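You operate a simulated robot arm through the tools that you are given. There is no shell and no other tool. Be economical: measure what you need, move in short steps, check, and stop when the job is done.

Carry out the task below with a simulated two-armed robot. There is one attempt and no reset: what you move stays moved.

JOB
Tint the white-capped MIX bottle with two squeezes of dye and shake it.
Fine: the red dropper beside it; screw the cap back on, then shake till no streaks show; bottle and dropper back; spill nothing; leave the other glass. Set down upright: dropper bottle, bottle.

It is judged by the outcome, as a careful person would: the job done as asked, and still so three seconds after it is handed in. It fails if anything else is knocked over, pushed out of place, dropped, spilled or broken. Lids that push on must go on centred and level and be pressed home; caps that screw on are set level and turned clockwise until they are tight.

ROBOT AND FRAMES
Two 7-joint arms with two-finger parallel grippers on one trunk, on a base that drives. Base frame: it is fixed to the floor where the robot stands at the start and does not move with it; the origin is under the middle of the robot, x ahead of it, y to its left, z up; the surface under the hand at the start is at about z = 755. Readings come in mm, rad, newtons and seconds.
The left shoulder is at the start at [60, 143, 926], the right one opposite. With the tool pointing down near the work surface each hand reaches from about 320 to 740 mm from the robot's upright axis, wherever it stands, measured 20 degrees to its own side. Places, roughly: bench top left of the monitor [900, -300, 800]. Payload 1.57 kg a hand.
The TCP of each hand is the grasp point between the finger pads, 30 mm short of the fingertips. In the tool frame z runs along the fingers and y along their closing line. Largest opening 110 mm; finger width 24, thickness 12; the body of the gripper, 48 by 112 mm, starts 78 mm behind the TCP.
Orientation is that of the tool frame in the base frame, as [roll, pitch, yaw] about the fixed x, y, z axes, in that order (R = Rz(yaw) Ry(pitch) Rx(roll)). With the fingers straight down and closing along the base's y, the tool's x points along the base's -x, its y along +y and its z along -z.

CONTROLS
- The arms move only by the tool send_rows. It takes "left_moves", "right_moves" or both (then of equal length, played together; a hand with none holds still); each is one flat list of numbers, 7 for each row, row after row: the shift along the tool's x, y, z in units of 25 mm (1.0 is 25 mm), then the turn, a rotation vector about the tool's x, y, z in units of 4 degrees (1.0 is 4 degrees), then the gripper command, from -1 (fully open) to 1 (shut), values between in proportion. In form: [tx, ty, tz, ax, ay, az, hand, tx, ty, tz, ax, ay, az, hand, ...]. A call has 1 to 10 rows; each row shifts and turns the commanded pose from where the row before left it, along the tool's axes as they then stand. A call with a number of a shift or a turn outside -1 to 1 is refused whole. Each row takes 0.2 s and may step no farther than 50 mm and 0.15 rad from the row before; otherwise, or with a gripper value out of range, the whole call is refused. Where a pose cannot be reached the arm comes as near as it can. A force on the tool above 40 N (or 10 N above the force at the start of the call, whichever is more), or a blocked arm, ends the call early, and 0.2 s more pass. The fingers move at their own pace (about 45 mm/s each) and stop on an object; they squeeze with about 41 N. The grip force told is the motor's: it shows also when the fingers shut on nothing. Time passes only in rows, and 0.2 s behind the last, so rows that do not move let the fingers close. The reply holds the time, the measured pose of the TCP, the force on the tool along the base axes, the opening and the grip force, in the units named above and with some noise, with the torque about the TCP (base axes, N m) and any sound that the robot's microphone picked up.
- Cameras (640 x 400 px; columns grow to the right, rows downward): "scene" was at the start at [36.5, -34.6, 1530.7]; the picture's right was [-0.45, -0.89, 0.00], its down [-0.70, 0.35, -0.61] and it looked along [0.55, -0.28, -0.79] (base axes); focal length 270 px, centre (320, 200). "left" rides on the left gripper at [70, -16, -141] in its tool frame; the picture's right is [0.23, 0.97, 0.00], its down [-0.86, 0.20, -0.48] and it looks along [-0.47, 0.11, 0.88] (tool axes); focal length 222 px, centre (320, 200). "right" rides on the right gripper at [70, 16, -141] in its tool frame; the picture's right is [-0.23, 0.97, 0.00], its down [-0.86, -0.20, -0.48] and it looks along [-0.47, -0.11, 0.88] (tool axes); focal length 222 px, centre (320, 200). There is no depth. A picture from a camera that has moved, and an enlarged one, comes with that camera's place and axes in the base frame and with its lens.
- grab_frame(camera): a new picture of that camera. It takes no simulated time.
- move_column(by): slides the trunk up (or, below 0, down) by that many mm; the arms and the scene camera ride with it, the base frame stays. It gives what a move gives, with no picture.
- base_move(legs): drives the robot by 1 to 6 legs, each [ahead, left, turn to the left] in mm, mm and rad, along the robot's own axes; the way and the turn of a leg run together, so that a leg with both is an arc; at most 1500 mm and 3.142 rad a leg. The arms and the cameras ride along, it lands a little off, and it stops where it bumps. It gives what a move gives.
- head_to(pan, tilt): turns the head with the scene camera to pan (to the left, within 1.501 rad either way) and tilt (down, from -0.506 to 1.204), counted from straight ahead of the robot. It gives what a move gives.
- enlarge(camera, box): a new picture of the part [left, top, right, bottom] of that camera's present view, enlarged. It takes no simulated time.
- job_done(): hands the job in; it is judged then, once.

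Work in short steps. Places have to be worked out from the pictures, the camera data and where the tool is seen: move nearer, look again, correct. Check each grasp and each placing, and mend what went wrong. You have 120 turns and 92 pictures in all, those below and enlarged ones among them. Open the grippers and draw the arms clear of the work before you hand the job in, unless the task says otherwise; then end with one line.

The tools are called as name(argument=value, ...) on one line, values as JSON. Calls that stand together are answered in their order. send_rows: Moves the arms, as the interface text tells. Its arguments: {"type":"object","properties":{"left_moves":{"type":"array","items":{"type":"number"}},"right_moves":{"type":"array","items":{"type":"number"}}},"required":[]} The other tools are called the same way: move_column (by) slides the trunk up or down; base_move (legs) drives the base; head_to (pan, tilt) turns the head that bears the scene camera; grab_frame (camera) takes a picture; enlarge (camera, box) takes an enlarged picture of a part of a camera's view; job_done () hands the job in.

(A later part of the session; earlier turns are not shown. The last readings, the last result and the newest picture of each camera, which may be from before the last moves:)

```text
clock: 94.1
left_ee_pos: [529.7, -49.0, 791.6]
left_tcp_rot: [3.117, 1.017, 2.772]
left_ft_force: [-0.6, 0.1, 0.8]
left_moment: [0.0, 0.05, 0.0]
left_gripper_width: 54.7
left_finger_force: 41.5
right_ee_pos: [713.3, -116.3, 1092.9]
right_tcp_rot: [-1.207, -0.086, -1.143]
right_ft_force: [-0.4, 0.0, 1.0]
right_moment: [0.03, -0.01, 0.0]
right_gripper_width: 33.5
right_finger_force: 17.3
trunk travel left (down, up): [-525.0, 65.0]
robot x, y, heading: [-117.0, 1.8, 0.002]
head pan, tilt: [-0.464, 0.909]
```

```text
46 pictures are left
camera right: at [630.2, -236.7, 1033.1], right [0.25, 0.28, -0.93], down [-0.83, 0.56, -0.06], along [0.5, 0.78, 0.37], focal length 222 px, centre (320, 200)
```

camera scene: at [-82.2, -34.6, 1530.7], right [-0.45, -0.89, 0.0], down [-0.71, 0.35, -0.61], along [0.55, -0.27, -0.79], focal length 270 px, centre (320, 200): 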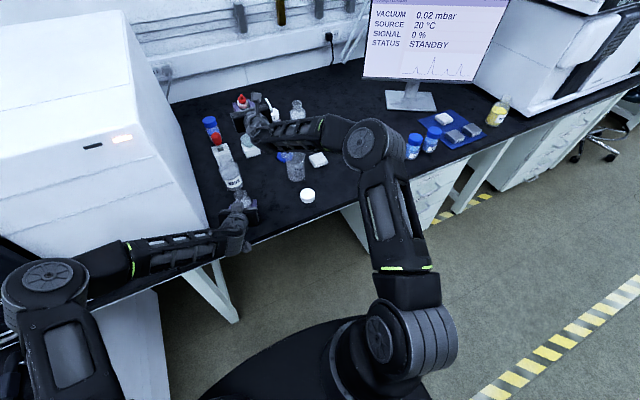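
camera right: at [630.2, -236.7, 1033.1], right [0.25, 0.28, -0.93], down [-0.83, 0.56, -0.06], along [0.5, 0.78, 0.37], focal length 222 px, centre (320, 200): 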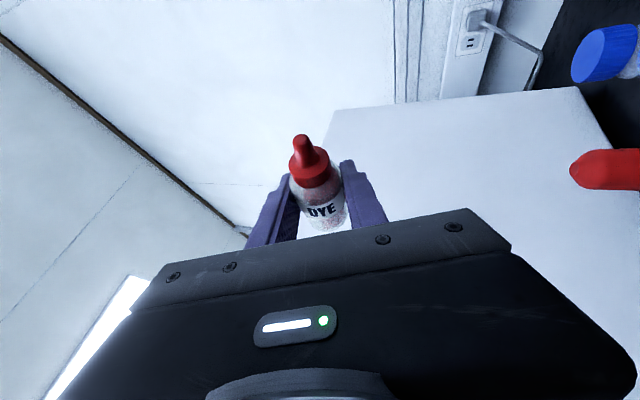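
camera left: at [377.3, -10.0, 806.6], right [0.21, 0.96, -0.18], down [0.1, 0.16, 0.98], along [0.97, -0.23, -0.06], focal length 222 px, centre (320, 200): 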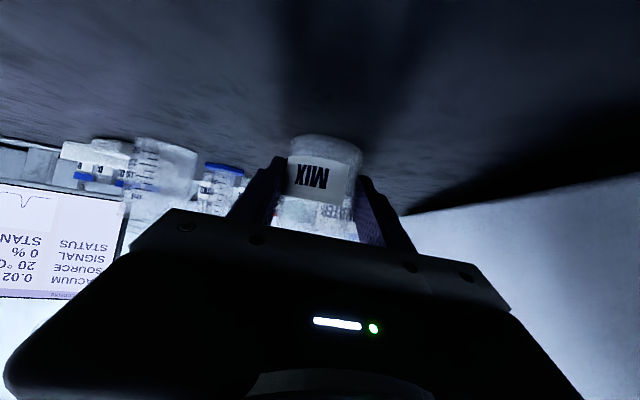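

The dropper is secure. I continue the roll while the left hand gently lifts MIX straight up about 178 mm.

send_rows(right_moves=[0, 0, 0, 0, 0, 1, 0.405, 0, 0, 0, 0, 0, 1, 0.405, 0, 0, 0, 0, 0, 1, 0.405, 0, 0, 0, 0, 0, 1, 0.405, 0, 0, 0, 0, 0, 1, 0.405, 0, 0, 0, 0, 0, 1, 0.405, 0, 0, 0, 0, 0, 1, 0.405, 0, 0, 0, 0, 0, 1, 0.405, 0, 0, 0, 0, 0, 1, 0.405, 0, 0, 0, 0, 0, 1, 0.405], left_moves=[-0.15, 0, -0.09, 0, 0, 0, 1, -0.303, 0, -0.187, 0, 0, 0, 1, -0.303, 0, -0.187, 0, 0, 0, 1, -0.303, 0, -0.187, 0, 0, 0, 1, -0.303, 0, -0.187, 0, 0, 0, 1, -0.303, 0, -0.187, 0, 0, 0, 1, -0.303, 0, -0.187, 0, 0, 0, 1, -0.303, 0, -0.187, 0, 0, 0, 1, -0.303, 0, -0.187, 0, 0, 0, 1, -0.303, 0, -0.187, 0, 0, 0, 1])

grab_frame(camera="left")

```text
clock: 96.3
left_ee_pos: [529.2, -49.9, 874.6]
left_tcp_rot: [3.114, 1.016, 2.771]
left_ft_force: [0.7, 0.7, -0.5]
left_moment: [0.0, 0.0, -0.03]
left_gripper_width: 54.7
left_finger_force: 41.0
right_ee_pos: [713.6, -114.8, 1095.3]
right_tcp_rot: [-1.137, 0.562, -0.869]
right_ft_force: [0.2, 0.6, 0.8]
right_moment: [0.01, 0.02, 0.03]
right_gripper_width: 34.1
right_finger_force: 17.6
trunk travel left (down, up): [-525.0, 65.0]
robot x, y, heading: [-117.4, -0.6, 0.004]
head pan, tilt: [-0.464, 0.909]
```

```text
45 pictures are left
camera left: at [374.9, -12.4, 890.3], right [0.22, 0.96, -0.18], down [0.1, 0.16, 0.98], along [0.97, -0.24, -0.06], focal length 222 px, centre (320, 200)
```

left: 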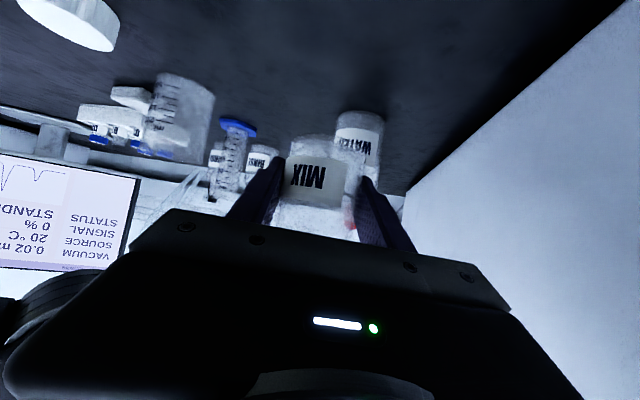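

MIX is lifted and level. I continue the lift and the roll.

send_rows(right_moves=[0, 0, 0, 0, 0, 1, 0.405, 0, 0, 0, 0, 0, 1, 0.405, 0, 0, 0, 0, 0, 1, 0.405, 0, 0, 0, 0, 0, 1, 0.405, 0, 0, 0, 0, 0, 1, 0.405, 0, 0, 0, 0, 0, 1, 0.405, 0, 0, 0, 0, 0, 1, 0.405, 0, 0, 0, 0, 0, 1, 0.405, 0, 0, 0, 0, 0, 1, 0.405, 0, 0, 0, 0, 0, 1, 0.405], left_moves=[-0.303, 0, -0.187, 0, 0, 0, 1, -0.303, 0, -0.187, 0, 0, 0, 1, -0.303, 0, -0.187, 0, 0, 0, 1, -0.303, 0, -0.187, 0, 0, 0, 1, -0.303, 0, -0.187, 0, 0, 0, 1, -0.303, 0, -0.187, 0, 0, 0, 1, -0.303, 0, -0.187, 0, 0, 0, 1, -0.303, 0, -0.187, 0, 0, 0, 1, -0.1, 0, -0.06, 0, 0, 0, 1, 0, 0, 0, 0, 0, 0, 1])

send_rows(right_moves=[0, 0, 0, 0, 0, 1, 0.405, 0, 0, 0, 0, 0, 1, 0.405, 0, 0, 0, 0, 0, 1, 0.405, 0, 0, 0, 0, 0, 1, 0.405, 0, 0, 0, 0, 0, 1, 0.405])

grab_frame(camera="right")

grab_frame(camera="scene")

```text
clock: 98.5
left_ee_pos: [528.7, -51.2, 948.5]
left_tcp_rot: [3.117, 1.015, 2.772]
left_ft_force: [0.1, 0.0, -2.8]
left_moment: [0.03, -0.03, 0.04]
left_gripper_width: 54.6
left_finger_force: 41.6
right_ee_pos: [714.3, -116.7, 1093.0]
right_tcp_rot: [-0.604, 1.125, -0.195]
right_ft_force: [-0.1, -0.7, -0.6]
right_moment: [0.0, -0.05, -0.03]
right_gripper_width: 34.0
right_finger_force: 18.5
trunk travel left (down, up): [-525.0, 65.0]
robot x, y, heading: [-117.6, 2.2, 0.003]
head pan, tilt: [-0.464, 0.909]
```

```text
clock: 99.7
left_ee_pos: [527.7, -51.1, 948.7]
left_tcp_rot: [3.115, 1.015, 2.771]
left_ft_force: [0.5, 0.4, -1.7]
left_moment: [0.01, 0.0, 0.0]
left_gripper_width: 55.0
left_finger_force: 41.5
right_ee_pos: [714.0, -116.2, 1093.9]
right_tcp_rot: [0.215, 1.197, 0.69]
right_ft_force: [0.5, 0.7, -0.4]
right_moment: [0.0, -0.02, 0.02]
right_gripper_width: 34.0
right_finger_force: 22.6
trunk travel left (down, up): [-525.0, 65.0]
robot x, y, heading: [-114.9, 1.8, 0.0]
head pan, tilt: [-0.464, 0.909]
```

```text
44 pictures are left
camera right: at [607.6, -144.0, 979.4], right [-0.52, 0.8, 0.29], down [-0.55, -0.57, 0.61], along [0.66, 0.16, 0.74], focal length 222 px, centre (320, 200)
```

right: 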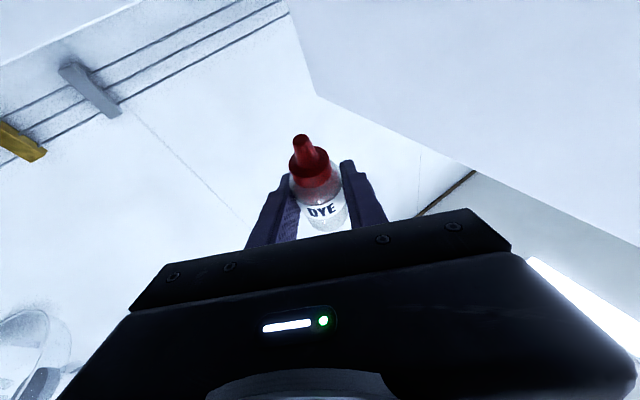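

```text
43 pictures are left
camera scene: at [-82.0, -34.7, 1530.7], right [-0.45, -0.89, 0.0], down [-0.71, 0.35, -0.61], along [0.55, -0.27, -0.79], focal length 270 px, centre (320, 200)
```

scene: 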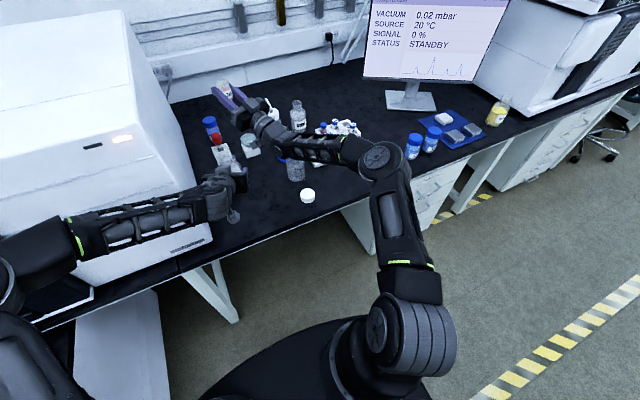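

The dropper is inverted (10° off vertical, still held); its tip is at about (706,-116,1041). To avoid hand–hand interference, I yaw the right hand 40° more so it comes in from the right.

send_rows(right_moves=[0, 0, 0, -0.931, 0.08, 0.357, 0.405, 0, 0, 0, -0.931, 0.08, 0.357, 0.405, 0, 0, 0, -0.931, 0.08, 0.357, 0.405, 0, 0, 0, -0.931, 0.08, 0.357, 0.405, 0, 0, 0, -0.931, 0.08, 0.357, 0.405, 0, 0, 0, -0.931, 0.08, 0.357, 0.405, 0, 0, 0, -0.931, 0.08, 0.357, 0.405, 0, 0, 0, -0.931, 0.08, 0.357, 0.405, 0, 0, 0, -0.931, 0.08, 0.357, 0.405, 0, 0, 0, -0.931, 0.08, 0.357, 0.405])

grab_frame(camera="scene")

```text
clock: 101.9
left_ee_pos: [527.2, -51.4, 949.8]
left_tcp_rot: [3.116, 1.017, 2.77]
left_ft_force: [-0.5, -0.4, -2.0]
left_moment: [0.02, 0.05, 0.01]
left_gripper_width: 54.7
left_finger_force: 41.0
right_ee_pos: [660.5, -95.6, 1095.8]
right_tcp_rot: [0.22, 1.198, 1.364]
right_ft_force: [0.4, -0.1, 0.6]
right_moment: [0.0, 0.0, 0.01]
right_gripper_width: 33.7
right_finger_force: 23.0
right hand out of reach, approached as far as the arm can: row 7, 8, 9, 10
trunk travel left (down, up): [-525.0, 65.0]
robot x, y, heading: [-119.8, 3.0, 0.006]
head pan, tilt: [-0.464, 0.909]
```

```text
42 pictures are left
camera scene: at [-82.8, -34.9, 1530.7], right [-0.45, -0.89, 0.0], down [-0.71, 0.35, -0.61], along [0.55, -0.27, -0.79], focal length 270 px, centre (320, 200)
```

scene: 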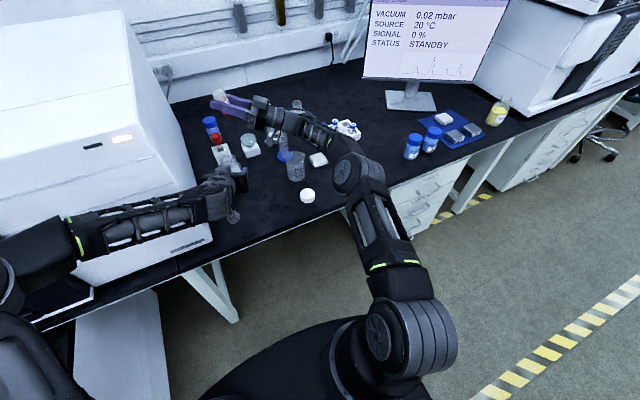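

The hand kept its orientation and settled at (660,-96,1096). I bring it 70 mm nearer so MIX needs less travel.

send_rows(right_moves=[0.02, 0.72, -0.11, 0, 0, 0, 0.405, 0.02, 0.72, -0.11, 0, 0, 0, 0.405, 0.02, 0.72, -0.11, 0, 0, 0, 0.405, 0.02, 0.72, -0.11, 0, 0, 0, 0.405, 0, 0, 0, 0, 0, 0, 0.405])

grab_frame(camera="left")

enlarge(camera="scene", box=[170, 60, 330, 240])

grab_frame(camera="right")

```text
clock: 103.1
left_ee_pos: [527.3, -51.9, 949.2]
left_tcp_rot: [3.116, 1.017, 2.769]
left_ft_force: [0.3, -0.3, -1.3]
left_moment: [0.0, -0.01, 0.0]
left_gripper_width: 54.8
left_finger_force: 40.5
right_ee_pos: [589.6, -76.8, 1095.2]
right_tcp_rot: [0.218, 1.2, 1.39]
right_ft_force: [0.1, 0.0, -1.0]
right_moment: [0.03, 0.03, 0.01]
right_gripper_width: 33.9
right_finger_force: 0.9
trunk travel left (down, up): [-525.0, 65.0]
robot x, y, heading: [-118.5, -4.1, 0.004]
head pan, tilt: [-0.464, 0.909]
```

```text
41 pictures are left
camera left: at [374.7, -13.7, 963.8], right [0.22, 0.96, -0.18], down [0.1, 0.16, 0.98], along [0.97, -0.24, -0.06], focal length 222 px, centre (320, 200)
```

left: 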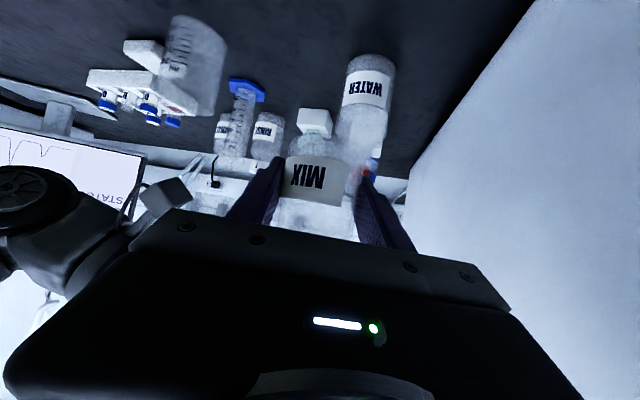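

```text
2.22 times, centred on (250, 150) of scene
camera zoom: at [-81.9, -34.7, 1530.7], right [-0.45, -0.89, 0.0], down [-0.71, 0.35, -0.61], along [0.55, -0.27, -0.79], focal length 600 px, centre (476, 311)
```

zoom: 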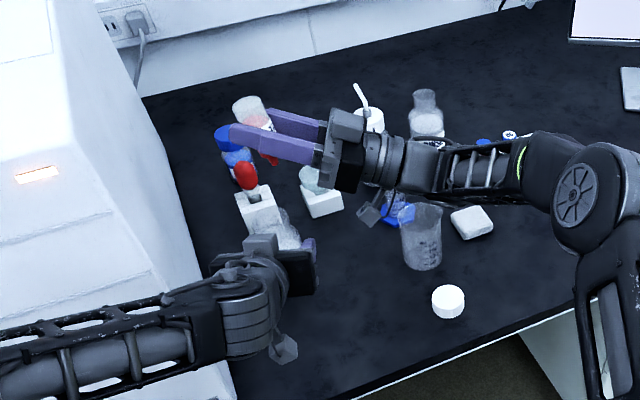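

```text
39 pictures are left
camera right: at [526.9, -166.2, 981.3], right [-0.91, 0.28, 0.29], down [-0.05, -0.79, 0.61], along [0.4, 0.54, 0.74], focal length 222 px, centre (320, 200)
```

right: 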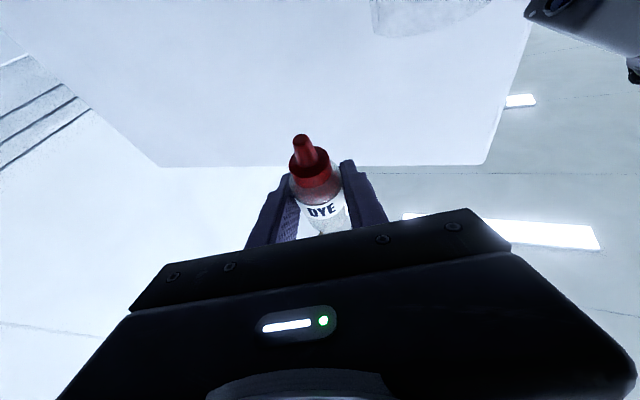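

The dropper is above and clear of MIX; its tip is computed at (583,-82,1043). I slide MIX horizontally beneath it, about 64 mm.

send_rows(left_moves=[-0.12, -0.03, 0.19, 0, 0, 0, 1, -0.224, -0.055, 0.361, 0, 0, 0, 1, -0.224, -0.055, 0.361, 0, 0, 0, 1, -0.224, -0.055, 0.361, 0, 0, 0, 1, -0.224, -0.055, 0.361, 0, 0, 0, 1, -0.224, -0.055, 0.361, 0, 0, 0, 1, -0.1, -0.025, 0.17, 0, 0, 0, 1, 0, 0, 0, 0, 0, 0, 1], right_moves=[0, 0, 0, 0, 0, 0, 0.408, 0, 0, 0, 0, 0, 0, 0.408, 0, 0, 0, 0, 0, 0, 0.408, 0, 0, 0, 0, 0, 0, 0.408, 0, 0, 0, 0, 0, 0, 0.408, 0, 0, 0, 0, 0, 0, 0.408, 0, 0, 0, 0, 0, 0, 0.408, 0, 0, 0, 0, 0, 0, 0.408])

grab_frame(camera="right")

enlarge(camera="scene", box=[200, 90, 290, 180])

```text
clock: 104.9
left_ee_pos: [583.8, -80.8, 949.7]
left_tcp_rot: [3.116, 1.017, 2.772]
left_ft_force: [-0.3, -0.1, -2.4]
left_moment: [0.0, 0.01, -0.02]
left_gripper_width: 54.9
left_finger_force: 41.2
right_ee_pos: [589.9, -77.1, 1095.4]
right_tcp_rot: [0.22, 1.199, 1.391]
right_ft_force: [0.1, 0.1, -1.1]
right_moment: [-0.02, 0.0, 0.03]
right_gripper_width: 34.2
right_finger_force: 7.3
trunk travel left (down, up): [-525.0, 65.0]
robot x, y, heading: [-123.1, 0.2, -0.0]
head pan, tilt: [-0.464, 0.909]
```

```text
38 pictures are left
camera right: at [527.0, -166.1, 981.4], right [-0.91, 0.28, 0.29], down [-0.05, -0.79, 0.61], along [0.4, 0.54, 0.74], focal length 222 px, centre (320, 200)
```

right: 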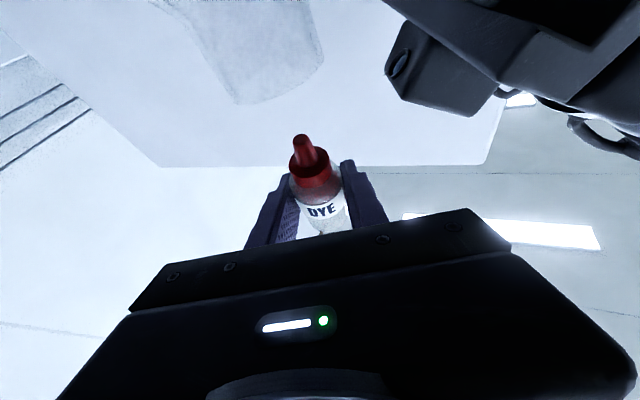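

```text
4.44 times, centred on (245, 135) of scene
camera zoom: at [-82.0, -34.7, 1530.7], right [-0.45, -0.89, 0.0], down [-0.71, 0.35, -0.61], along [0.55, -0.27, -0.79], focal length 1200 px, centre (653, 489)
```

zoom: 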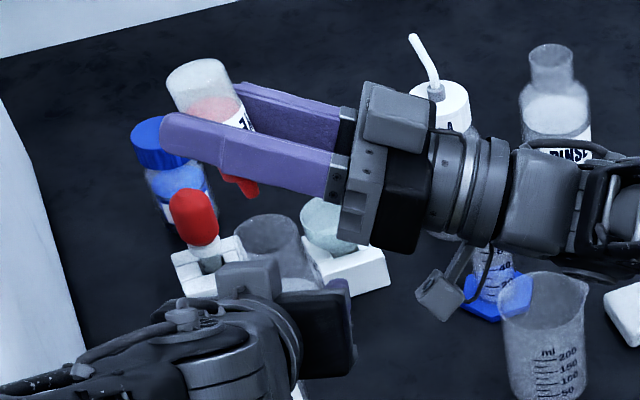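

Both readings agree that the mouth (581.5,-82,1016) is directly below the tip (582,-82,1043). I raise MIX 14 mm and then give the first squeeze and release.

send_rows(left_moves=[-0.24, 0, -0.15, 0, 0, 0, 1, -0.24, 0, -0.15, 0, 0, 0, 1, 0, 0, 0, 0, 0, 0, 1, 0, 0, 0, 0, 0, 0, 1], right_moves=[0, 0, 0, 0, 0, 0, 0.405, 0, 0, 0, 0, 0, 0, 0.405, 0, 0, 0, 0, 0, 0, 0.405, 0, 0, 0, 0, 0, 0, 0.405])

send_rows(right_moves=[0, 0, 0, 0, 0, 0, 1, 0, 0, 0, 0, 0, 0, 1, 0, 0, 0, 0, 0, 0, 1])

send_rows(right_moves=[0, 0, 0, 0, 0, 0, 0.4, 0, 0, 0, 0, 0, 0, 0.4, 0, 0, 0, 0, 0, 0, 0.4])

enlarge(camera="scene", box=[220, 110, 280, 170])

grab_frame(camera="right")

```text
clock: 105.9
left_ee_pos: [583.8, -79.9, 965.7]
left_tcp_rot: [3.116, 1.016, 2.771]
left_ft_force: [0.5, 0.5, -1.5]
left_moment: [-0.01, -0.02, -0.06]
left_gripper_width: 55.1
left_finger_force: 40.7
right_ee_pos: [590.0, -76.3, 1095.5]
right_tcp_rot: [0.22, 1.199, 1.392]
right_ft_force: [0.5, -0.7, -1.3]
right_moment: [0.02, 0.0, -0.04]
right_gripper_width: 34.1
right_finger_force: 3.5
trunk travel left (down, up): [-525.0, 65.0]
robot x, y, heading: [-121.7, 0.8, 0.002]
head pan, tilt: [-0.464, 0.909]
```

```text
clock: 106.7
left_ee_pos: [584.0, -80.3, 964.6]
left_tcp_rot: [3.116, 1.016, 2.772]
left_ft_force: [-0.4, -0.3, -1.9]
left_moment: [0.02, 0.0, 0.01]
left_gripper_width: 54.9
left_finger_force: 40.8
right_ee_pos: [590.2, -76.9, 1096.5]
right_tcp_rot: [0.22, 1.2, 1.393]
right_ft_force: [0.9, 0.0, 0.3]
right_moment: [-0.02, 0.04, 0.0]
right_gripper_width: 33.3
right_finger_force: 41.5
trunk travel left (down, up): [-525.0, 65.0]
robot x, y, heading: [-122.5, -1.7, -0.001]
head pan, tilt: [-0.464, 0.909]
```

```text
clock: 107.5
left_ee_pos: [584.1, -80.3, 964.1]
left_tcp_rot: [3.116, 1.015, 2.77]
left_ft_force: [-0.1, -0.2, -2.2]
left_moment: [0.01, 0.0, -0.03]
left_gripper_width: 54.8
left_finger_force: 41.1
right_ee_pos: [590.6, -76.8, 1095.4]
right_tcp_rot: [0.218, 1.198, 1.393]
right_ft_force: [0.9, -0.1, -0.4]
right_moment: [0.0, -0.03, -0.03]
right_gripper_width: 34.1
right_finger_force: 1.1
trunk travel left (down, up): [-525.0, 65.0]
robot x, y, heading: [-120.3, -1.4, -0.0]
head pan, tilt: [-0.464, 0.909]
```

```text
6.67 times, centred on (250, 140) of scene
camera zoom: at [-82.0, -34.7, 1530.7], right [-0.45, -0.89, 0.0], down [-0.71, 0.35, -0.61], along [0.55, -0.27, -0.79], focal length 1800 px, centre (787, 600)
```

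zoom: 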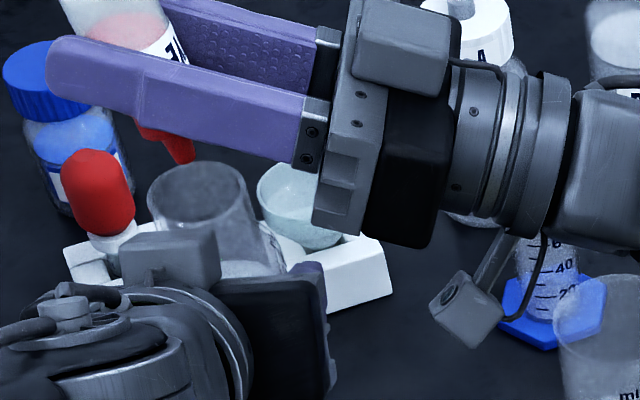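

```text
35 pictures are left
camera right: at [527.0, -166.1, 981.4], right [-0.91, 0.28, 0.29], down [-0.05, -0.79, 0.61], along [0.4, 0.54, 0.74], focal length 222 px, centre (320, 200)
```

right: 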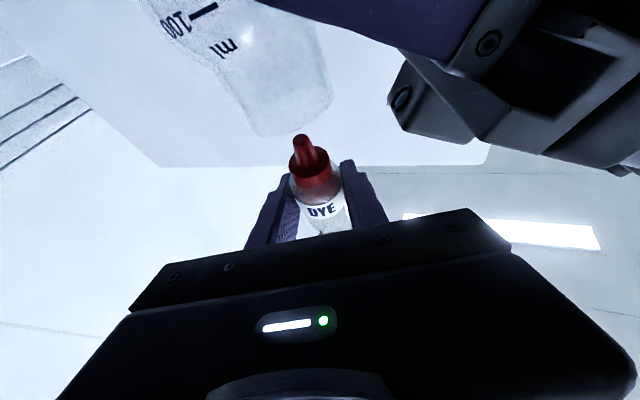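

I check the MIX contents in the left camera for any dye.

enlarge(camera="left", box=[250, 110, 390, 230])

```text
3.33 times, centred on (320, 170) of left
camera zoom: at [430.8, -43.3, 979.4], right [0.22, 0.96, -0.18], down [0.1, 0.16, 0.98], along [0.97, -0.24, -0.06], focal length 740 px, centre (320, 300)
```

zoom: 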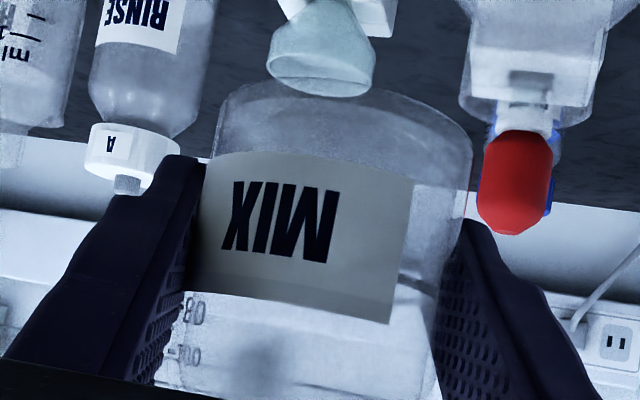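

There's a faint smudge in the bottle; I zoom in closer to judge whether it's dye.

enlarge(camera="left", box=[285, 150, 355, 215])

enlarge(camera="scene", box=[232, 122, 262, 152])

```text
6.15 times, centred on (320, 182) of left
camera zoom: at [430.8, -43.3, 979.4], right [0.22, 0.96, -0.18], down [0.1, 0.16, 0.98], along [0.97, -0.24, -0.06], focal length 1367 px, centre (320, 308)
```

zoom: 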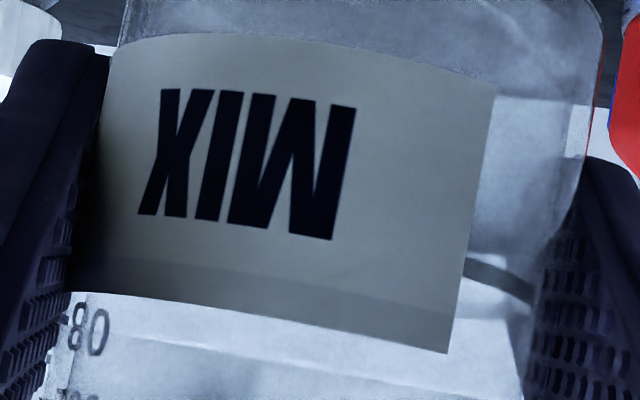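

```text
13.33 times, centred on (247, 137) of scene
camera zoom: at [-82.0, -34.7, 1530.7], right [-0.45, -0.89, 0.0], down [-0.71, 0.35, -0.61], along [0.55, -0.27, -0.79], focal length 3600 px, centre (1293, 1040)
```

zoom: 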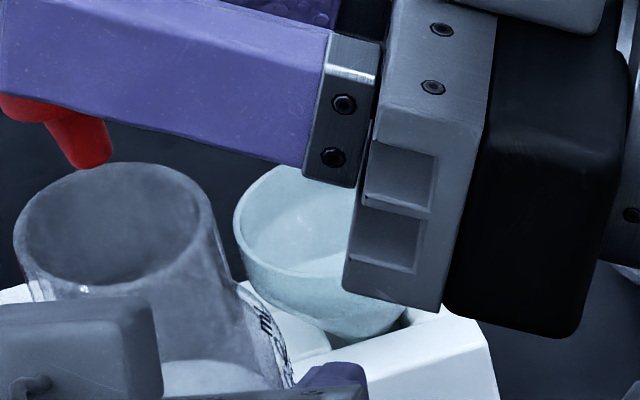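

No red yet is visible. The scene view suggests the tip is about 7 mm off the mouth centre toward +x (still inside), so I centre MIX better and do the second squeeze, held longer.

send_rows(left_moves=[-0.05, 0.08, 0.085, 0, 0, 0, 1, -0.05, 0.08, 0.085, 0, 0, 0, 1, 0, 0, 0, 0, 0, 0, 1], right_moves=[0, 0, 0, 0, 0, 0, 0.4, 0, 0, 0, 0, 0, 0, 0.4, 0, 0, 0, 0, 0, 0, 0.4])

send_rows(right_moves=[0, 0, 0, 0, 0, 0, 1, 0, 0, 0, 0, 0, 0, 1, 0, 0, 0, 0, 0, 0, 1, 0, 0, 0, 0, 0, 0, 1, 0, 0, 0, 0, 0, 0, 1])

enlarge(camera="scene", box=[232, 122, 262, 152])

enlarge(camera="left", box=[250, 110, 390, 230])

```text
clock: 108.3
left_ee_pos: [590.4, -79.3, 963.4]
left_tcp_rot: [3.115, 1.018, 2.769]
left_ft_force: [0.7, -0.5, -2.3]
left_moment: [0.0, 0.02, 0.02]
left_gripper_width: 54.7
left_finger_force: 41.0
right_ee_pos: [589.8, -75.9, 1094.3]
right_tcp_rot: [0.22, 1.199, 1.394]
right_ft_force: [-0.1, 0.0, -0.1]
right_moment: [0.02, 0.01, -0.04]
right_gripper_width: 34.5
right_finger_force: 8.4
trunk travel left (down, up): [-525.0, 65.0]
robot x, y, heading: [-120.0, 2.5, -0.001]
head pan, tilt: [-0.464, 0.909]
```

```text
clock: 109.5
left_ee_pos: [590.5, -79.2, 963.5]
left_tcp_rot: [3.116, 1.016, 2.772]
left_ft_force: [0.3, -0.4, -1.5]
left_moment: [0.0, -0.01, 0.01]
left_gripper_width: 55.0
left_finger_force: 41.3
right_ee_pos: [589.9, -75.7, 1095.0]
right_tcp_rot: [0.22, 1.199, 1.394]
right_ft_force: [0.4, -0.2, -0.3]
right_moment: [0.01, -0.02, -0.03]
right_gripper_width: 33.2
right_finger_force: 40.8
trunk travel left (down, up): [-525.0, 65.0]
robot x, y, heading: [-121.4, 2.9, -0.001]
head pan, tilt: [-0.464, 0.909]
```

```text
13.33 times, centred on (247, 137) of scene
camera zoom: at [-82.0, -34.7, 1530.7], right [-0.45, -0.89, 0.0], down [-0.71, 0.35, -0.61], along [0.55, -0.27, -0.79], focal length 3600 px, centre (1293, 1040)
```

zoom: 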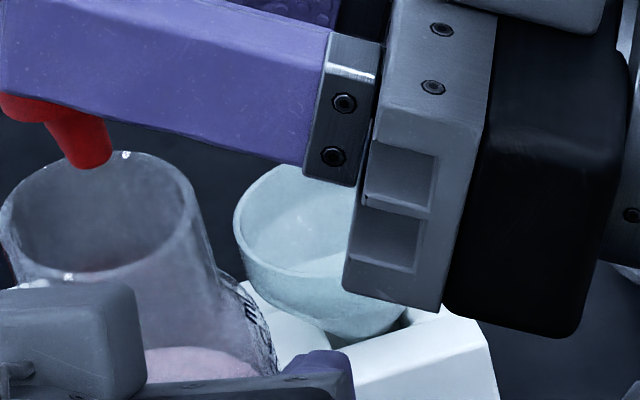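

```text
3.33 times, centred on (320, 170) of left
camera zoom: at [436.6, -41.4, 979.1], right [0.22, 0.96, -0.18], down [0.1, 0.16, 0.98], along [0.97, -0.24, -0.06], focal length 740 px, centre (320, 300)
```

zoom: 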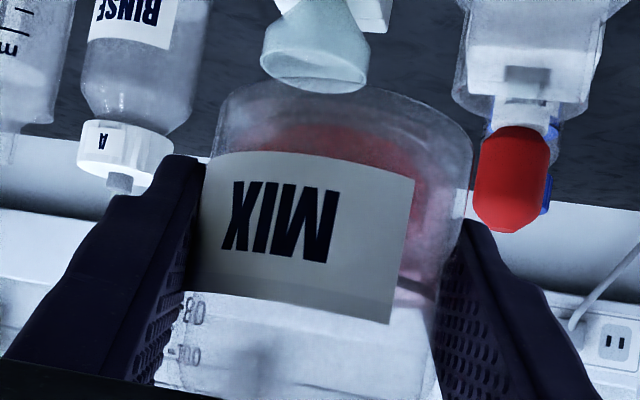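

Dye streaks are now clearly visible, though none showed after the first press. I release, wait about 1 s, and look again to tell whether the colour is one dose or two.

send_rows(right_moves=[0, 0, 0, 0, 0, 0, 0.4, 0, 0, 0, 0, 0, 0, 0.4, 0, 0, 0, 0, 0, 0, 0.4, 0, 0, 0, 0, 0, 0, 0.4, 0, 0, 0, 0, 0, 0, 0.4])

enlarge(camera="left", box=[250, 110, 390, 230])

enlarge(camera="scene", box=[195, 90, 315, 190])

```text
clock: 110.7
left_ee_pos: [589.0, -78.7, 964.2]
left_tcp_rot: [3.115, 1.016, 2.771]
left_ft_force: [-0.5, 0.4, -1.8]
left_moment: [0.01, 0.01, 0.01]
left_gripper_width: 54.7
left_finger_force: 40.8
right_ee_pos: [589.7, -75.9, 1094.5]
right_tcp_rot: [0.219, 1.199, 1.393]
right_ft_force: [-0.3, 0.0, 0.0]
right_moment: [0.02, 0.0, 0.0]
right_gripper_width: 34.3
right_finger_force: 2.7
trunk travel left (down, up): [-525.0, 65.0]
robot x, y, heading: [-121.3, -3.6, 0.003]
head pan, tilt: [-0.464, 0.909]
```

```text
3.33 times, centred on (320, 170) of left
camera zoom: at [436.6, -41.4, 979.1], right [0.22, 0.96, -0.18], down [0.1, 0.16, 0.98], along [0.97, -0.24, -0.06], focal length 740 px, centre (320, 300)
```

zoom: 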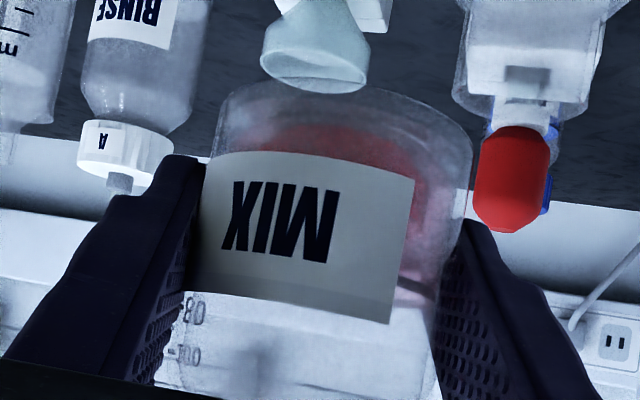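

```text
4.00 times, centred on (255, 140) of scene
camera zoom: at [-82.0, -34.7, 1530.7], right [-0.45, -0.89, 0.0], down [-0.71, 0.35, -0.61], along [0.55, -0.27, -0.79], focal length 1080 px, centre (580, 440)
```

zoom: 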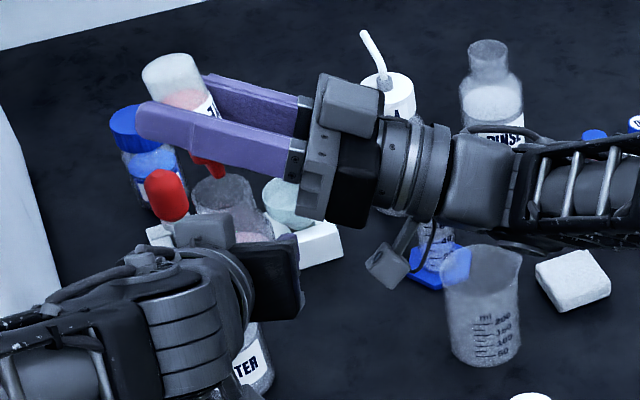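

The colour is static, so only one squeeze has counted. I give the second effective squeeze, held equally long, then release and check.

send_rows(right_moves=[0, 0, 0, 0, 0, 0, 1, 0, 0, 0, 0, 0, 0, 1, 0, 0, 0, 0, 0, 0, 1, 0, 0, 0, 0, 0, 0, 1, 0, 0, 0, 0, 0, 0, 1, 0, 0, 0, 0, 0, 0, 0.4, 0, 0, 0, 0, 0, 0, 0.4, 0, 0, 0, 0, 0, 0, 0.4])

enlarge(camera="left", box=[250, 110, 390, 230])

```text
clock: 112.5
left_ee_pos: [589.9, -79.0, 964.1]
left_tcp_rot: [3.115, 1.016, 2.771]
left_ft_force: [0.0, 0.4, -1.7]
left_moment: [0.01, -0.02, 0.02]
left_gripper_width: 54.9
left_finger_force: 41.0
right_ee_pos: [591.1, -76.0, 1095.3]
right_tcp_rot: [0.22, 1.199, 1.392]
right_ft_force: [0.5, 0.9, 0.9]
right_moment: [-0.02, 0.0, 0.01]
right_gripper_width: 34.4
right_finger_force: 5.4
trunk travel left (down, up): [-525.0, 65.0]
robot x, y, heading: [-118.5, -6.1, 0.002]
head pan, tilt: [-0.464, 0.909]
```

```text
3.33 times, centred on (320, 170) of left
camera zoom: at [436.6, -41.4, 979.1], right [0.22, 0.96, -0.18], down [0.1, 0.16, 0.98], along [0.97, -0.24, -0.06], focal length 740 px, centre (320, 300)
```

zoom: 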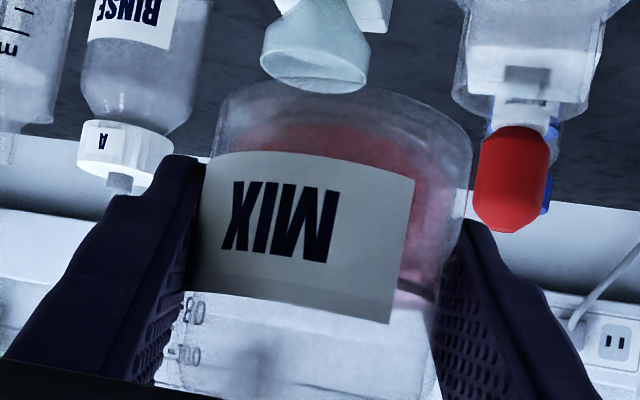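

Colour deepened, so two doses are in. I lower MIX away from the nozzle and back over its spot, while the right hand starts rolling the dropper upright again.

send_rows(left_moves=[0.425, 0, 0.263, 0, 0, 0, 1, 0.425, 0, 0.263, 0, 0, 0, 1, 0.241, 0.042, -0.389, 0, 0, 0, 1, 0.241, 0.042, -0.389, 0, 0, 0, 1, 0.241, 0.042, -0.389, 0, 0, 0, 1, 0.241, 0.042, -0.389, 0, 0, 0, 1, 0.241, 0.042, -0.389, 0, 0, 0, 1, 0.241, 0.042, -0.389, 0, 0, 0, 1, 0.3, 0, 0.186, 0, 0, 0, 1, 0.3, 0, 0.186, 0, 0, 0, 1], right_moves=[0, 0, 0, 0, 0, 0, 0.405, 0, 0, 0, 0, 0, 0, 0.405, 0, 0, 0, 0, 0, 0, 0.405, 0, 0, 0, 0, 0, 0, 0.405, 0, 0, 0, 0, 0, -1, 0.405, 0, 0, 0, 0, 0, -1, 0.405, 0, 0, 0, 0, 0, -1, 0.405, 0, 0, 0, 0, 0, -1, 0.405, 0, 0, 0, 0, 0, -1, 0.405, 0, 0, 0, 0, 0, -1, 0.405])

send_rows(left_moves=[0.425, 0, 0.263, 0, 0, 0, 1, 0.425, 0, 0.263, 0, 0, 0, 1, 0.425, 0, 0.263, 0, 0, 0, 1, 0.425, 0, 0.263, 0, 0, 0, 1, 0.425, 0, 0.263, 0, 0, 0, 1, 0.425, 0, 0.263, 0, 0, 0, 1, 0.425, 0, 0.263, 0, 0, 0, 1, 0.425, 0, 0.263, 0, 0, 0, 1, 0.2, 0, 0.13, 0, 0, 0, 1, 0, 0, 0, 0, 0, 0, 1], right_moves=[0, 0, 0, 0, 0, -1, 0.405, 0, 0, 0, 0, 0, -1, 0.405, 0, 0, 0, 0, 0, -1, 0.405, 0, 0, 0, 0, 0, -1, 0.405, 0, 0, 0, 0, 0, -1, 0.405, 0, 0, 0, 0, 0, -1, 0.405, 0, 0, 0, 0, 0, -1, 0.405, 0, 0, 0, 0, 0, -1, 0.405, 0, 0, 0, 0, 0, -1, 0.405, 0, 0, 0, 0, 0, -1, 0.405])

grab_frame(camera="left")

```text
clock: 114.7
left_ee_pos: [528.3, -47.9, 922.7]
left_tcp_rot: [3.115, 1.015, 2.77]
left_ft_force: [0.1, 0.9, -1.9]
left_moment: [0.0, -0.01, 0.0]
left_gripper_width: 54.9
left_finger_force: 40.7
right_ee_pos: [591.6, -77.3, 1095.7]
right_tcp_rot: [-0.714, 1.082, 0.38]
right_ft_force: [-0.9, 0.1, 0.0]
right_moment: [0.01, -0.01, 0.0]
right_gripper_width: 34.2
right_finger_force: 9.5
trunk travel left (down, up): [-525.0, 65.0]
robot x, y, heading: [-121.4, 2.3, 0.003]
head pan, tilt: [-0.464, 0.909]
```

```text
clock: 116.9
left_ee_pos: [529.5, -47.7, 815.9]
left_tcp_rot: [3.115, 1.018, 2.773]
left_ft_force: [0.5, 0.2, -1.6]
left_moment: [0.0, -0.01, -0.02]
left_gripper_width: 55.2
left_finger_force: 40.7
right_ee_pos: [590.5, -75.7, 1094.9]
right_tcp_rot: [-1.154, 0.499, -0.207]
right_ft_force: [0.1, -0.1, -0.1]
right_moment: [-0.02, -0.01, -0.01]
right_gripper_width: 34.2
right_finger_force: 0.5
trunk travel left (down, up): [-525.0, 65.0]
robot x, y, heading: [-116.5, 0.0, 0.002]
head pan, tilt: [-0.464, 0.909]
```

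```text
26 pictures are left
camera left: at [375.7, -9.9, 830.4], right [0.22, 0.96, -0.18], down [0.1, 0.16, 0.98], along [0.97, -0.23, -0.06], focal length 222 px, centre (320, 200)
```

left: 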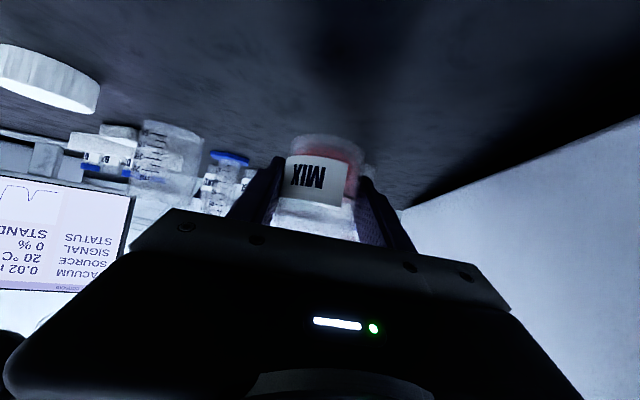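

On course. The left hand lowers the last bit slowly while the right keeps rolling back.

send_rows(left_moves=[0.15, 0, 0.093, 0, 0, 0, 1, 0.15, 0, 0.093, 0, 0, 0, 1, 0.15, 0, 0.093, 0, 0, 0, 1, 0.15, 0, 0.093, 0, 0, 0, 1, 0.1, 0, 0.062, 0, 0, 0, 1, 0.034, 0, 0.021, 0, 0, 0, 1, 0.034, 0, 0.021, 0, 0, 0, 1, 0, 0, 0, 0, 0, 0, 1, 0, 0, 0, 0, 0, 0, 1, 0, 0, 0, 0, 0, 0, 1], right_moves=[0, 0, 0, 0, 0, -1, 0.405, 0, 0, 0, 0, 0, -1, 0.405, 0, 0, 0, 0, 0, -1, 0.405, 0, 0, 0, 0, 0, -1, 0.405, 0, 0, 0, 0, 0, -1, 0.405, 0, 0, 0, 0, 0, -1, 0.405, 0, 0, 0, 0, 0, -1, 0.405, 0, 0, 0, 0, 0, -1, 0.405, 0, 0, 0, 0, 0, -1, 0.405, 0, 0, 0, 0, 0, -1, 0.405])

send_rows(right_moves=[0, 0, 0, 0, 0, -1, 0.405, 0, 0, 0, 0, 0, -1, 0.405, 0, 0, 0, 0, 0, -1, 0.405, 0, 0, 0, 0, 0, -1, 0.405, 0, 0, 0, 0, 0, -1, 0.405, 0, 0, 0, 0, 0, -1, 0.405, 0, 0, 0, 0, 0, -1, 0.405, 0, 0, 0, 0, 0, -1, 0.405, 0, 0, 0, 0, 0, -1, 0.405, 0, 0, 0, 0, 0, -1, 0.405])

send_rows(right_moves=[0, 0, 0, 0, 0, -1, 0.405, 0, 0, 0, 0, 0, -1, 0.405, 0, 0, 0, 0, 0, -1, 0.405, 0, 0, 0, 0, 0, -1, 0.405, 0, 0, 0, 0, 0, -1, 0.405, 0, 0, 0, 0, 0, -1, 0.405, 0, 0, 0, 0, 0, -1, 0.405, 0, 0, 0, 0, 0, -1, 0.405, 0, 0, 0, 0, 0, -1, 0.405])

```text
clock: 119.1
left_ee_pos: [529.9, -46.6, 790.6]
left_tcp_rot: [3.115, 1.016, 2.773]
left_ft_force: [0.0, -0.3, -1.8]
left_moment: [0.0, -0.02, -0.02]
left_gripper_width: 54.9
left_finger_force: 40.8
right_ee_pos: [591.4, -77.2, 1096.1]
right_tcp_rot: [-1.204, -0.151, -0.472]
right_ft_force: [-0.3, -0.5, -0.3]
right_moment: [0.0, -0.02, 0.0]
right_gripper_width: 34.5
right_finger_force: 4.9
trunk travel left (down, up): [-525.0, 65.0]
robot x, y, heading: [-116.9, -1.9, 0.005]
head pan, tilt: [-0.464, 0.909]
```

```text
clock: 121.3
left_ee_pos: [528.8, -46.8, 792.2]
left_tcp_rot: [3.114, 1.016, 2.772]
left_ft_force: [0.6, 0.4, -1.7]
left_moment: [0.01, 0.02, -0.04]
left_gripper_width: 55.0
left_finger_force: 41.0
right_ee_pos: [591.3, -77.7, 1094.8]
right_tcp_rot: [-1.046, -0.786, -0.803]
right_ft_force: [0.8, 0.0, -0.4]
right_moment: [-0.01, -0.02, 0.03]
right_gripper_width: 34.3
right_finger_force: 10.0
trunk travel left (down, up): [-525.0, 65.0]
robot x, y, heading: [-119.5, 1.6, 0.001]
head pan, tilt: [-0.464, 0.909]
```

```text
clock: 123.3
left_ee_pos: [529.9, -46.6, 791.4]
left_tcp_rot: [3.116, 1.015, 2.772]
left_ft_force: [0.1, 0.2, -1.0]
left_moment: [-0.02, -0.01, -0.05]
left_gripper_width: 54.9
left_finger_force: 41.0
right_ee_pos: [590.8, -75.5, 1095.7]
right_tcp_rot: [-0.216, -1.199, -1.753]
right_ft_force: [-0.4, -0.1, -0.1]
right_moment: [0.0, -0.03, 0.0]
right_gripper_width: 34.4
right_finger_force: 5.3
trunk travel left (down, up): [-525.0, 65.0]
robot x, y, heading: [-117.0, -3.1, 0.002]
head pan, tilt: [-0.464, 0.909]
```

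The right hand is upright-side again. I pitch it down 40° to bring DYE close to upright and ease MIX down the last 2–3 mm onto the bench.

send_rows(right_moves=[0, 0, 0, 0, -1, 0, 0.405, 0, 0, 0, 0, -1, 0, 0.405, 0, 0, 0, 0, -1, 0, 0.405, 0, 0, 0, 0, -1, 0, 0.405, 0, 0, 0, 0, -1, 0, 0.405, 0, 0, 0, 0, -1, 0, 0.405, 0, 0, 0, 0, -1, 0, 0.405, 0, 0, 0, 0, -1, 0, 0.405, 0, 0, 0, 0, -1, 0, 0.405, 0, 0, 0, 0, -1, 0, 0.405], left_moves=[0.017, 0, 0.0105, 0, 0, 0, 1, 0.017, 0, 0.0105, 0, 0, 0, 1, 0.017, 0, 0.0105, 0, 0, 0, 1, 0.017, 0, 0.0105, 0, 0, 0, 1, 0.017, 0, 0.0105, 0, 0, 0, 1, 0, 0, 0, 0, 0, 0, 1, 0, 0, 0, 0, 0, 0, 1, 0, 0, 0, 0, 0, 0, 1, 0, 0, 0, 0, 0, 0, 1, 0, 0, 0, 0, 0, 0, 1])

```text
clock: 125.5
left_ee_pos: [530.1, -47.7, 791.2]
left_tcp_rot: [3.116, 1.018, 2.772]
left_ft_force: [-0.4, 0.2, 4.3]
left_moment: [0.04, 0.18, -0.03]
left_gripper_width: 54.9
left_finger_force: 41.1
right_ee_pos: [590.9, -77.5, 1096.4]
right_tcp_rot: [-2.906, -1.226, 0.963]
right_ft_force: [-0.1, 0.1, 0.4]
right_moment: [-0.01, 0.01, 0.02]
right_gripper_width: 34.0
right_finger_force: 9.7
trunk travel left (down, up): [-525.0, 65.0]
robot x, y, heading: [-117.4, 0.3, 0.003]
head pan, tilt: [-0.464, 0.909]
```

MIX rests on the bench (6 N contact) and is still held. I move the dropper hand out toward its home and rotate it back to the pick-up orientation.

send_rows(right_moves=[-0.8, 0.84, -0.07, 0, 0, 0, 0.405, -0.8, 0.84, -0.07, 0, 0, 0, 0.405, -0.8, 0.84, -0.07, 0, 0, 0, 0.405, -0.8, 0.84, -0.07, 0, 0, 0, 0.405, 0, 0, 0, -0.927, -0.099, 0.361, 0.405, 0, 0, 0, -0.927, -0.099, 0.361, 0.405, 0, 0, 0, -0.927, -0.099, 0.361, 0.405, 0, 0, 0, -0.927, -0.099, 0.361, 0.405, 0, 0, 0, -0.927, -0.099, 0.361, 0.405, 0, 0, 0, -0.927, -0.099, 0.361, 0.405])

send_rows(right_moves=[0, 0, 0, -0.927, -0.099, 0.361, 0.405, 0, 0, 0, -0.927, -0.099, 0.361, 0.405, 0, 0, 0, -0.927, -0.099, 0.361, 0.405, 0, 0, 0, -0.927, -0.099, 0.361, 0.405, 0, 0, 0, -0.927, -0.099, 0.361, 0.405, 0, 0, 0, -0.927, -0.099, 0.361, 0.405, 0, 0, 0, -0.927, -0.099, 0.361, 0.405, 0, 0, 0, -0.927, -0.099, 0.361, 0.405, 0, 0, 0, -0.927, -0.099, 0.361, 0.405, 0, 0, 0, -0.927, -0.099, 0.361, 0.405])

```text
clock: 127.7
left_ee_pos: [529.8, -46.6, 791.3]
left_tcp_rot: [3.115, 1.018, 2.773]
left_ft_force: [-2.1, 1.7, 8.2]
left_moment: [0.09, 0.31, -0.05]
left_gripper_width: 54.8
left_finger_force: 41.2
right_ee_pos: [649.3, -137.0, 1015.1]
right_tcp_rot: [-2.948, -1.153, 0.591]
right_ft_force: [-0.1, 0.1, 0.3]
right_moment: [0.01, 0.03, 0.0]
right_gripper_width: 34.4
right_finger_force: 0.6
trunk travel left (down, up): [-525.0, 65.0]
robot x, y, heading: [-113.4, 0.4, -0.004]
head pan, tilt: [-0.464, 0.909]
```

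```text
clock: 129.9
left_ee_pos: [529.6, -47.3, 791.2]
left_tcp_rot: [3.116, 1.018, 2.772]
left_ft_force: [-0.5, 2.0, 7.5]
left_moment: [0.07, 0.27, -0.06]
left_gripper_width: 54.7
left_finger_force: 40.9
right_ee_pos: [650.1, -137.1, 1017.5]
right_tcp_rot: [-3.122, -1.055, 0.058]
right_ft_force: [-0.1, 1.0, -0.2]
right_moment: [0.02, -0.02, 0.02]
right_gripper_width: 34.4
right_finger_force: 5.8
trunk travel left (down, up): [-525.0, 65.0]
robot x, y, heading: [-119.6, -0.5, 0.001]
head pan, tilt: [-0.464, 0.909]
```

Orientation is nearly restored. I finish it, go above DYE's spot and descend to about 12 mm above the bench contact height.

send_rows(right_moves=[0, 0, 0, -0.927, -0.099, 0.361, 0.405, 0, 0, 0, -0.1, -0.01, 0.04, 0.405, -0.45, 0.184, 0.71, 0, 0, 0, 0.405, -0.45, 0.184, 0.71, 0, 0, 0, 0.405, -0.45, 0.184, 0.71, 0, 0, 0, 0.405, -0.45, 0.184, 0.71, 0, 0, 0, 0.405, -0.45, 0.184, 0.71, 0, 0, 0, 0.405, 0, 0, 0, 0, 0, 0, 0.405])

grab_frame(camera="right")

```text
clock: 131.7
left_ee_pos: [529.4, -47.3, 791.2]
left_tcp_rot: [3.115, 1.018, 2.772]
left_ft_force: [-1.0, -0.8, 6.9]
left_moment: [0.03, 0.25, 0.01]
left_gripper_width: 54.9
left_finger_force: 40.6
right_ee_pos: [700.1, -160.5, 923.6]
right_tcp_rot: [3.14, -1.046, 0.003]
right_ft_force: [-0.2, -0.2, 0.4]
right_moment: [0.01, -0.03, 0.0]
right_gripper_width: 34.5
right_finger_force: 5.0
trunk travel left (down, up): [-525.0, 65.0]
robot x, y, heading: [-117.2, 0.7, 0.001]
head pan, tilt: [-0.464, 0.909]
```

```text
25 pictures are left
camera right: at [612.5, -176.1, 1054.5], right [-0.11, -0.97, -0.2], down [-0.84, 0.2, -0.5], along [0.53, 0.11, -0.84], focal length 222 px, centre (320, 200)
```

right: 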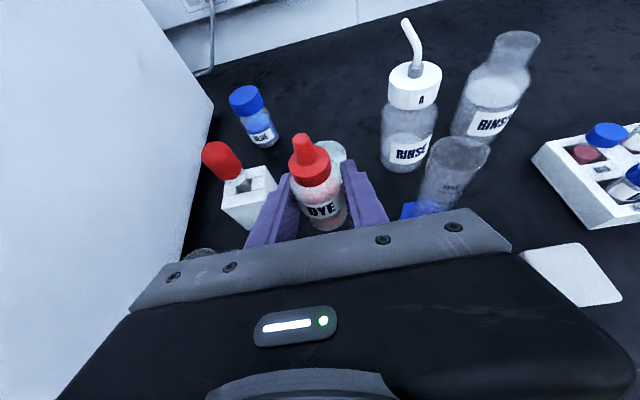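

Identical to the lift-off view, with the bottle unmoved in the grip. I descend vertically, slowing near z≈787.

send_rows(right_moves=[-0.866, 0, 0.5, 0, 0, 0, 0.405, -0.866, 0, 0.5, 0, 0, 0, 0.405, -0.866, 0, 0.5, 0, 0, 0, 0.405, -0.866, 0, 0.5, 0, 0, 0, 0.405, -0.866, 0, 0.5, 0, 0, 0, 0.405, -0.2, 0, 0.115, 0, 0, 0, 0.405, -0.1, 0, 0.058, 0, 0, 0, 0.405, -0.05, 0, 0.029, 0, 0, 0, 0.405, 0, 0, 0, 0, 0, 0, 0.405])

```text
clock: 133.7
left_ee_pos: [529.7, -46.7, 790.5]
left_tcp_rot: [3.115, 1.017, 2.77]
left_ft_force: [0.3, -0.7, 4.5]
left_moment: [-0.07, 0.2, 0.0]
left_gripper_width: 55.0
left_finger_force: 41.3
right_ee_pos: [698.9, -160.2, 788.5]
right_tcp_rot: [3.141, -1.049, 0.002]
right_ft_force: [0.2, -0.9, 2.6]
right_moment: [-0.05, -0.05, 0.0]
right_gripper_width: 34.2
right_finger_force: 14.7
trunk travel left (down, up): [-525.0, 65.0]
robot x, y, heading: [-119.7, 1.5, 0.001]
head pan, tilt: [-0.464, 0.909]
```

Possibly just touching (2.6 N). I lower 1 mm more to confirm.

send_rows(right_moves=[-0.035, 0, 0.02, 0, 0, 0, 0.405, 0, 0, 0, 0, 0, 0, 0.405])

```text
clock: 134.3
left_ee_pos: [529.0, -47.5, 790.6]
left_tcp_rot: [3.116, 1.016, 2.771]
left_ft_force: [-0.6, -0.3, 6.7]
left_moment: [-0.03, 0.23, 0.03]
left_gripper_width: 55.0
left_finger_force: 41.0
right_ee_pos: [699.2, -159.7, 786.3]
right_tcp_rot: [-3.141, -1.048, 0.001]
right_ft_force: [-0.8, 0.0, 0.7]
right_moment: [0.0, 0.02, 0.01]
right_gripper_width: 34.1
right_finger_force: 12.8
trunk travel left (down, up): [-525.0, 65.0]
robot x, y, heading: [-118.3, 2.6, -0.0]
head pan, tilt: [-0.464, 0.909]
```

At the original height within noise. One more millimetre, then I open gently and look.

send_rows(right_moves=[-0.035, 0, 0.02, 0, 0, 0, 0.405, 0, 0, 0, 0, 0, 0, 0.405, 0, 0, 0, 0, 0, 0, 0.3, 0, 0, 0, 0, 0, 0, 0.1, 0, 0, 0, 0, 0, 0, -0.1, 0, 0, 0, 0, 0, 0, -0.3, 0, 0, 0, 0, 0, 0, -0.3])

enlarge(camera="right", box=[220, 110, 420, 240])

```text
clock: 135.9
left_ee_pos: [528.4, -47.1, 790.0]
left_tcp_rot: [3.115, 1.018, 2.773]
left_ft_force: [-1.2, 0.7, 4.9]
left_moment: [0.0, 0.22, -0.01]
left_gripper_width: 54.8
left_finger_force: 40.6
right_ee_pos: [699.6, -160.9, 785.9]
right_tcp_rot: [3.139, -1.048, 0.001]
right_ft_force: [0.3, -0.6, 0.4]
right_moment: [-0.01, -0.03, 0.03]
right_gripper_width: 71.5
right_finger_force: 0.0
trunk travel left (down, up): [-525.0, 65.0]
robot x, y, heading: [-116.6, -2.9, 0.004]
head pan, tilt: [-0.464, 0.909]
```

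```text
3.08 times, centred on (320, 175) of right
camera zoom: at [611.9, -176.3, 916.9], right [-0.11, -0.97, -0.2], down [-0.84, 0.2, -0.5], along [0.53, 0.11, -0.84], focal length 684 px, centre (320, 277)
```

zoom: 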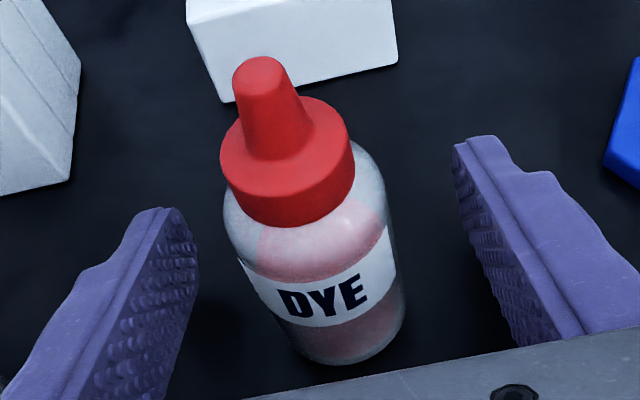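

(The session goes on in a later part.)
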